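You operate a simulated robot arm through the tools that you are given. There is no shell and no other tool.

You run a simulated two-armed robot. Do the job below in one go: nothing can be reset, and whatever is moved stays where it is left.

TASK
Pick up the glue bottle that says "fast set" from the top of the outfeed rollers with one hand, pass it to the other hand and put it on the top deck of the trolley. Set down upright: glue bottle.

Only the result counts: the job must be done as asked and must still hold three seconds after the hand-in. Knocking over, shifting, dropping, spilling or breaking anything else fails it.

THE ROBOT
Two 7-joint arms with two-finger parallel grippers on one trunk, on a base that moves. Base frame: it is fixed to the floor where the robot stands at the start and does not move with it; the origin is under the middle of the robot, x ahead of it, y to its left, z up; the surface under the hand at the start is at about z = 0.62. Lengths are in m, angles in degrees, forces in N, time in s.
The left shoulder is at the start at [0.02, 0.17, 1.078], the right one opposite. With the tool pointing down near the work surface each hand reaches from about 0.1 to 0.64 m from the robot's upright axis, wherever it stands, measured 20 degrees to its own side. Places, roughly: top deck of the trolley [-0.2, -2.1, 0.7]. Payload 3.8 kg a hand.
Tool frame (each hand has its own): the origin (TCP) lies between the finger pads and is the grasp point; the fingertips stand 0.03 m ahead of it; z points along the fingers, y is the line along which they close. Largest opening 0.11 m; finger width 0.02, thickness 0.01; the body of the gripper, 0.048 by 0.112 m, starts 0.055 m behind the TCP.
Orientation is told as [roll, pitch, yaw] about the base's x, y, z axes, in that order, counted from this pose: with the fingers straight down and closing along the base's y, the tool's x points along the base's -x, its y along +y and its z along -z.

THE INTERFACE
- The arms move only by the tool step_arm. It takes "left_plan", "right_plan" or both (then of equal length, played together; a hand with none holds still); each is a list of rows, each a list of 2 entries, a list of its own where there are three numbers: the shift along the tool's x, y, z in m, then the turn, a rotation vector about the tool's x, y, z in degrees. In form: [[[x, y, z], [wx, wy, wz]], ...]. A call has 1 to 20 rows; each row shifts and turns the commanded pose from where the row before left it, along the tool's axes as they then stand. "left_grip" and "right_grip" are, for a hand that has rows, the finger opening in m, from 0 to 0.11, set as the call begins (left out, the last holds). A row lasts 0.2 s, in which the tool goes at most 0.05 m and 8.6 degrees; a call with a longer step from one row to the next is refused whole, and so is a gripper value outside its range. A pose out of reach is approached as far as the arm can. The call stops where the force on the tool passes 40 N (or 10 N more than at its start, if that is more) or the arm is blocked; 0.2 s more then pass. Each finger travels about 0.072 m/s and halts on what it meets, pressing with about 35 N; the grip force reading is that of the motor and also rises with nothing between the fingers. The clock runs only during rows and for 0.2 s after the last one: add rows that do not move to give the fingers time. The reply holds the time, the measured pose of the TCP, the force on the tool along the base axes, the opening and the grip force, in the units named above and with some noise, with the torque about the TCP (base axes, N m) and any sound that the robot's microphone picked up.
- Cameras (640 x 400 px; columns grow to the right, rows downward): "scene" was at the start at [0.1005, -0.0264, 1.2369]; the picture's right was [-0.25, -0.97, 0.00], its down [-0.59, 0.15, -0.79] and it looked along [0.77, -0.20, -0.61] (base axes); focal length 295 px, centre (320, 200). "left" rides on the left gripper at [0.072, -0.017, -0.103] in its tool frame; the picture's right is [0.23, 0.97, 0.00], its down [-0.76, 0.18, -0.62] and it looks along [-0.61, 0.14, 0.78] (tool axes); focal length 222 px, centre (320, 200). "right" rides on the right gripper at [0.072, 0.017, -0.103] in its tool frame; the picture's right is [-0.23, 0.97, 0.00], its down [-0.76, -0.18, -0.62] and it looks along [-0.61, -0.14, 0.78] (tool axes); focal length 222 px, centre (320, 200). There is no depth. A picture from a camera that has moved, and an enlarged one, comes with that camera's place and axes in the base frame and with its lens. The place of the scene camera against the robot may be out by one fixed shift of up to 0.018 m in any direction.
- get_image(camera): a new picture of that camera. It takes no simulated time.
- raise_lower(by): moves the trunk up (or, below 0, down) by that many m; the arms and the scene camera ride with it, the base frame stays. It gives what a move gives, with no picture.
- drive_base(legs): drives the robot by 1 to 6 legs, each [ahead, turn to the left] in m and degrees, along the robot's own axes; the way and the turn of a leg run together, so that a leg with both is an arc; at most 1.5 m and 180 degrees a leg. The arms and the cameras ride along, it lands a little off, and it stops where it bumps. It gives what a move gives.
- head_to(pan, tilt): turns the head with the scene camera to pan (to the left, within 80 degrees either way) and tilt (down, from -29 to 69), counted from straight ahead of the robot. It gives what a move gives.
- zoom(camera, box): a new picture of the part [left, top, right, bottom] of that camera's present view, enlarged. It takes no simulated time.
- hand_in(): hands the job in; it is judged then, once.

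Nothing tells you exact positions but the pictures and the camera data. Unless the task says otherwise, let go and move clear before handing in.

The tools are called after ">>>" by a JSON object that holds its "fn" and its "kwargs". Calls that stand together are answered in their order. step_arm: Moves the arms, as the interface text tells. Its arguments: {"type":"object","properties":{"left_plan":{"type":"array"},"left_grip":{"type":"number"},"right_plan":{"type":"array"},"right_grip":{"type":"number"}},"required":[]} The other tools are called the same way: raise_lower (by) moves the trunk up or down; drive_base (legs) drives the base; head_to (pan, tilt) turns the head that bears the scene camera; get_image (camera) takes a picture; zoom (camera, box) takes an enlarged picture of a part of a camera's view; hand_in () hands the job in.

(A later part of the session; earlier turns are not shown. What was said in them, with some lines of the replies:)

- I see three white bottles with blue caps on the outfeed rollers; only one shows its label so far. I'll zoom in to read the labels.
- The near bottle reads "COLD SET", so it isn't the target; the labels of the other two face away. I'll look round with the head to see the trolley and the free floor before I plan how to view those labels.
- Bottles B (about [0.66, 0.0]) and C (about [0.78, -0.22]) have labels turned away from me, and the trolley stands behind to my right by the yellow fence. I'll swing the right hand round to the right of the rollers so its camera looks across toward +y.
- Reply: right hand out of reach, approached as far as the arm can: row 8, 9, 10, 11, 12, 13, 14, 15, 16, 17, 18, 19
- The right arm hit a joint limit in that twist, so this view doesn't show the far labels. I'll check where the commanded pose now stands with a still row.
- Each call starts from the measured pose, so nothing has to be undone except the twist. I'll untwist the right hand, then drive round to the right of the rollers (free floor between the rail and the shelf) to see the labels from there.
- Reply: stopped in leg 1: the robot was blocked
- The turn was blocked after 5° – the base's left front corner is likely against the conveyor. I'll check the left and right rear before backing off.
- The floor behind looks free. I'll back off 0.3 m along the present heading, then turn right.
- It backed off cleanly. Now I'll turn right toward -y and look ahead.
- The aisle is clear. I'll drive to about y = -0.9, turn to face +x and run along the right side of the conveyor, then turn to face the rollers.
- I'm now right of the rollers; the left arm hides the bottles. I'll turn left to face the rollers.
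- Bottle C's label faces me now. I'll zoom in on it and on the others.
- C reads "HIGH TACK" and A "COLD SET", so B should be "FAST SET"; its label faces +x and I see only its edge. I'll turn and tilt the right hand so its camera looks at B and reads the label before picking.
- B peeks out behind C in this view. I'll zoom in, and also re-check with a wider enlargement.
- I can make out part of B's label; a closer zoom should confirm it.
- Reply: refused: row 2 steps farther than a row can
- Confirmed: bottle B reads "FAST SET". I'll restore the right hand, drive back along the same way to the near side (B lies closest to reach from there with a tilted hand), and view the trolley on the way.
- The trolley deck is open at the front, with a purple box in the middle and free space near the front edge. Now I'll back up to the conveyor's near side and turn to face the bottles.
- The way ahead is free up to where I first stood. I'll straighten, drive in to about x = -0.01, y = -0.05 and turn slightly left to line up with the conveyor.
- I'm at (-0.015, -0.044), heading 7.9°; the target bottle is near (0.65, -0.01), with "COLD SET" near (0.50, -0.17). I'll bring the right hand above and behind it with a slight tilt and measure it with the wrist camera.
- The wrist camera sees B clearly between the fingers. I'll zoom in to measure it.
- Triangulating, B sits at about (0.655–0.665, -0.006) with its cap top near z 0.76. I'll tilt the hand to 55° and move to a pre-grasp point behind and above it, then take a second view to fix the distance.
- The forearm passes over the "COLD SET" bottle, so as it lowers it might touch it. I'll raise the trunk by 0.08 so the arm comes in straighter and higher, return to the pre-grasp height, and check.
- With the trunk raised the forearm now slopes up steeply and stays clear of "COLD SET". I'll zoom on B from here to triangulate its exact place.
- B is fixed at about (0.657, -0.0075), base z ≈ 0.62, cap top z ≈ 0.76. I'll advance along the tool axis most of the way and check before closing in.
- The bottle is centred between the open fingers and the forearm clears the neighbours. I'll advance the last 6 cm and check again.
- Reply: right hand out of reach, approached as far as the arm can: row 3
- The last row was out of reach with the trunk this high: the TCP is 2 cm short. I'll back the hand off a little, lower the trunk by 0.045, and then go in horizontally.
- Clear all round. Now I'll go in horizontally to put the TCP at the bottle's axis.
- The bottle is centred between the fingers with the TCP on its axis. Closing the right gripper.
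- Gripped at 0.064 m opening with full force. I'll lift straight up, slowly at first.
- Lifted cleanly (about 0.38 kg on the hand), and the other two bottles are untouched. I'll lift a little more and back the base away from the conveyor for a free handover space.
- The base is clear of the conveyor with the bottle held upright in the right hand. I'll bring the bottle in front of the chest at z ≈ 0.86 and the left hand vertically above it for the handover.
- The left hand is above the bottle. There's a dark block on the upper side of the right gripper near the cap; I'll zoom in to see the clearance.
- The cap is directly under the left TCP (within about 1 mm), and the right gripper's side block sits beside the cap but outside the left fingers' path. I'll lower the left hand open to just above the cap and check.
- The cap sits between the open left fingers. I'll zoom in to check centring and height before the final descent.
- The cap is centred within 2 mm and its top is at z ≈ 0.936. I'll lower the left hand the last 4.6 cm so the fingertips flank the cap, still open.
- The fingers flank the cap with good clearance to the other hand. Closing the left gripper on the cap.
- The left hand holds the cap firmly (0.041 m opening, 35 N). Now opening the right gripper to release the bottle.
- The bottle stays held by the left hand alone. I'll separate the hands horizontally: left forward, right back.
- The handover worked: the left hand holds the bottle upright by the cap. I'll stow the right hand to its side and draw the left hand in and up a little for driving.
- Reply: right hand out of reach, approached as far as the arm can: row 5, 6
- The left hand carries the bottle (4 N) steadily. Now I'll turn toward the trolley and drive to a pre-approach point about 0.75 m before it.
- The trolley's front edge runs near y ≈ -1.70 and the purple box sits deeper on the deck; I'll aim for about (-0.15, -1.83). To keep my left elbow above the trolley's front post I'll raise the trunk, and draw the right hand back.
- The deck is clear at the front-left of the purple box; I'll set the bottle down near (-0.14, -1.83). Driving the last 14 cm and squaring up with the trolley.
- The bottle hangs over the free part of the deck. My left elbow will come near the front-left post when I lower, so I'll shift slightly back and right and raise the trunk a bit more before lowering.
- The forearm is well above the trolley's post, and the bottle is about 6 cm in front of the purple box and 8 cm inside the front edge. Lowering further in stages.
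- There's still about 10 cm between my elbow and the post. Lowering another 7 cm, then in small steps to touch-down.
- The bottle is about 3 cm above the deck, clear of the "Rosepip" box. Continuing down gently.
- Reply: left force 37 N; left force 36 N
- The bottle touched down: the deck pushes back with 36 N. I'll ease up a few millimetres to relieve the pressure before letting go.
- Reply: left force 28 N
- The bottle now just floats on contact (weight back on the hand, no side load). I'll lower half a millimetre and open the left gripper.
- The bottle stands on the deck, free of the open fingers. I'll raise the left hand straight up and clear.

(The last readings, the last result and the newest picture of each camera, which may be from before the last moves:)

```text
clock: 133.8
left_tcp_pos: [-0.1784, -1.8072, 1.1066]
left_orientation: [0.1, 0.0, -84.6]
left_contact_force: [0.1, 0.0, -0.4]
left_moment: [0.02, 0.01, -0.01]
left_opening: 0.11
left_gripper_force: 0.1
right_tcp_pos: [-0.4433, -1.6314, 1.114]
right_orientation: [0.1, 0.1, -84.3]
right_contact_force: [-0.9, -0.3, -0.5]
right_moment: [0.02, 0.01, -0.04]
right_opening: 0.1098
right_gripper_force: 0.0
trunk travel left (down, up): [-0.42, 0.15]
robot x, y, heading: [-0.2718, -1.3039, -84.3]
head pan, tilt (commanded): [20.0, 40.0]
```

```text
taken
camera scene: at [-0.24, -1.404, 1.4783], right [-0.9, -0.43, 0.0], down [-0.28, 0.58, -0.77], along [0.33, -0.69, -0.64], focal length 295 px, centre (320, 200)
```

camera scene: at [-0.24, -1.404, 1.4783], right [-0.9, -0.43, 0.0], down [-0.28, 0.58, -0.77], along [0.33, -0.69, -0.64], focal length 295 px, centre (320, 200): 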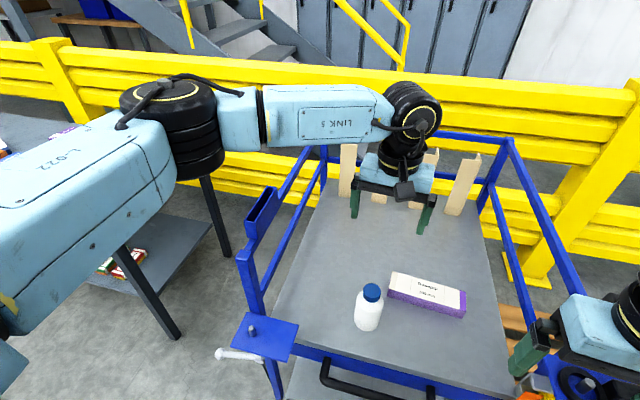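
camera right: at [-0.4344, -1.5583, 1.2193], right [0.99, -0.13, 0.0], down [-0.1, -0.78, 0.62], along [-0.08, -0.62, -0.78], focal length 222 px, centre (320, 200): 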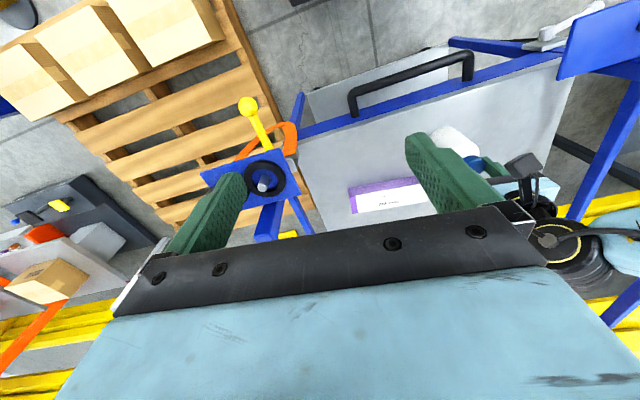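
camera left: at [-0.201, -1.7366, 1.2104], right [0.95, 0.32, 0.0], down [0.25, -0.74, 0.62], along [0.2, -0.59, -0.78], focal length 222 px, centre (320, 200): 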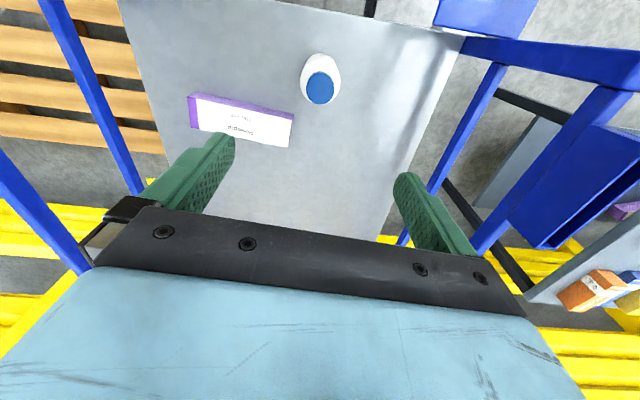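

The bottle stands upright on the deck, well clear of everything else. I'll back the robot off to be clear and take a last look.

>>> {"fn": "drive_base", "kwargs": {"legs": [[-0.4, 0]]}}

>>> {"fn": "head_to", "kwargs": {"pan": 0, "tilt": 35}}

>>> {"fn": "get_image", "kwargs": {"camera": "scene"}}

>>> {"fn": "zoom", "kwargs": {"camera": "scene", "box": [200, 120, 400, 280]}}

```text
clock: 136.3
left_tcp_pos: [-0.2164, -1.4168, 1.107]
left_orientation: [-0.1, 0.0, -84.8]
left_contact_force: [0.0, -0.2, 0.0]
left_moment: [-0.01, -0.01, 0.01]
left_opening: 0.1098
left_gripper_force: 0.1
right_tcp_pos: [-0.4821, -1.2394, 1.115]
right_orientation: [0.0, -0.1, -84.6]
right_contact_force: [-0.4, -0.9, 0.1]
right_moment: [0.01, 0.03, 0.01]
right_opening: 0.1097
right_gripper_force: 0.1
trunk travel left (down, up): [-0.42, 0.15]
robot x, y, heading: [-0.3132, -0.9128, -84.5]
head pan, tilt (commanded): [20.0, 40.0]
```

```text
clock: 137.1
left_tcp_pos: [-0.2159, -1.4182, 1.1057]
left_orientation: [0.1, 0.1, -84.8]
left_contact_force: [0.3, 0.0, -0.8]
left_moment: [0.02, -0.02, 0.04]
left_opening: 0.1099
left_gripper_force: 0.0
right_tcp_pos: [-0.4815, -1.2391, 1.1151]
right_orientation: [0.0, 0.0, -84.6]
right_contact_force: [0.5, -0.5, 0.2]
right_moment: [0.02, 0.02, -0.03]
right_opening: 0.1102
right_gripper_force: 0.1
trunk travel left (down, up): [-0.42, 0.15]
robot x, y, heading: [-0.3146, -0.9126, -84.9]
head pan, tilt (commanded): [0.0, 35.0]
```

```text
taken
camera scene: at [-0.306, -1.0252, 1.4858], right [-1.0, -0.1, 0.0], down [-0.06, 0.57, -0.82], along [0.08, -0.82, -0.57], focal length 295 px, centre (320, 200)
```

scene: 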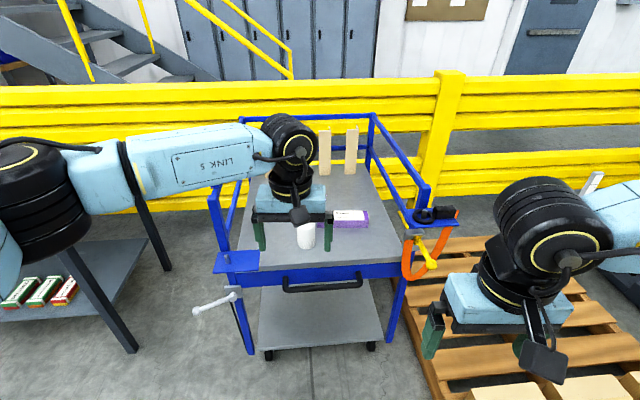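

```text
2.50 times, centred on (300, 200) of scene
camera zoom: at [-0.306, -1.0252, 1.4858], right [-1.0, -0.1, 0.0], down [-0.06, 0.57, -0.82], along [0.08, -0.82, -0.57], focal length 736 px, centre (370, 200)
```

zoom: 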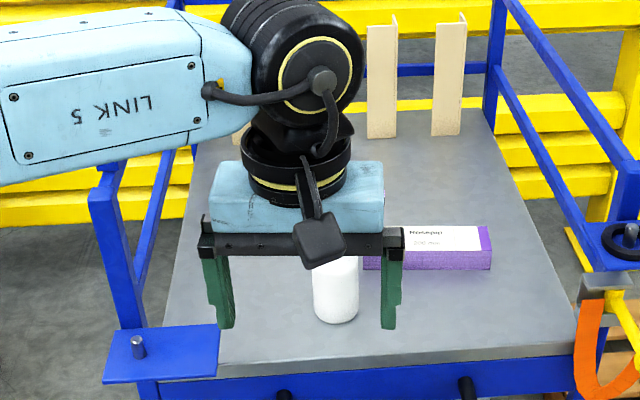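

The "fast set" bottle stands upright on the trolley's top deck. Both grippers are open and well clear, and nothing else was disturbed as far as I can see, so I'm handing in.

>>> {"fn": "hand_in", "kwargs": {}}

```text
The job is handed in.
```

The "fast set" glue bottle is standing upright on the trolley's top deck, about 8 cm in from the front edge. I handed the job in with both grippers open and clear of it.

I read the labels first: the other two bottles are "COLD SET" and "HIGH TACK". The right hand picked the "fast set" bottle off the rollers. The left hand took it over by the cap and set it down.

- **Set-down force:** the bottle met the deck sooner than expected and was pressed with about 36 N. I eased that off before letting go, and it stood square afterwards.
- **Base stopped early on:** the robot's first right turn was blocked after 5°, probably by the conveyor. I backed off, and the other bottles stood undisturbed in later pictures.

In the last pictures the "Rosepip" box on the deck was still in place. I had no view of the rollers at the end, but the other two bottles were standing there after the pick and the handover.
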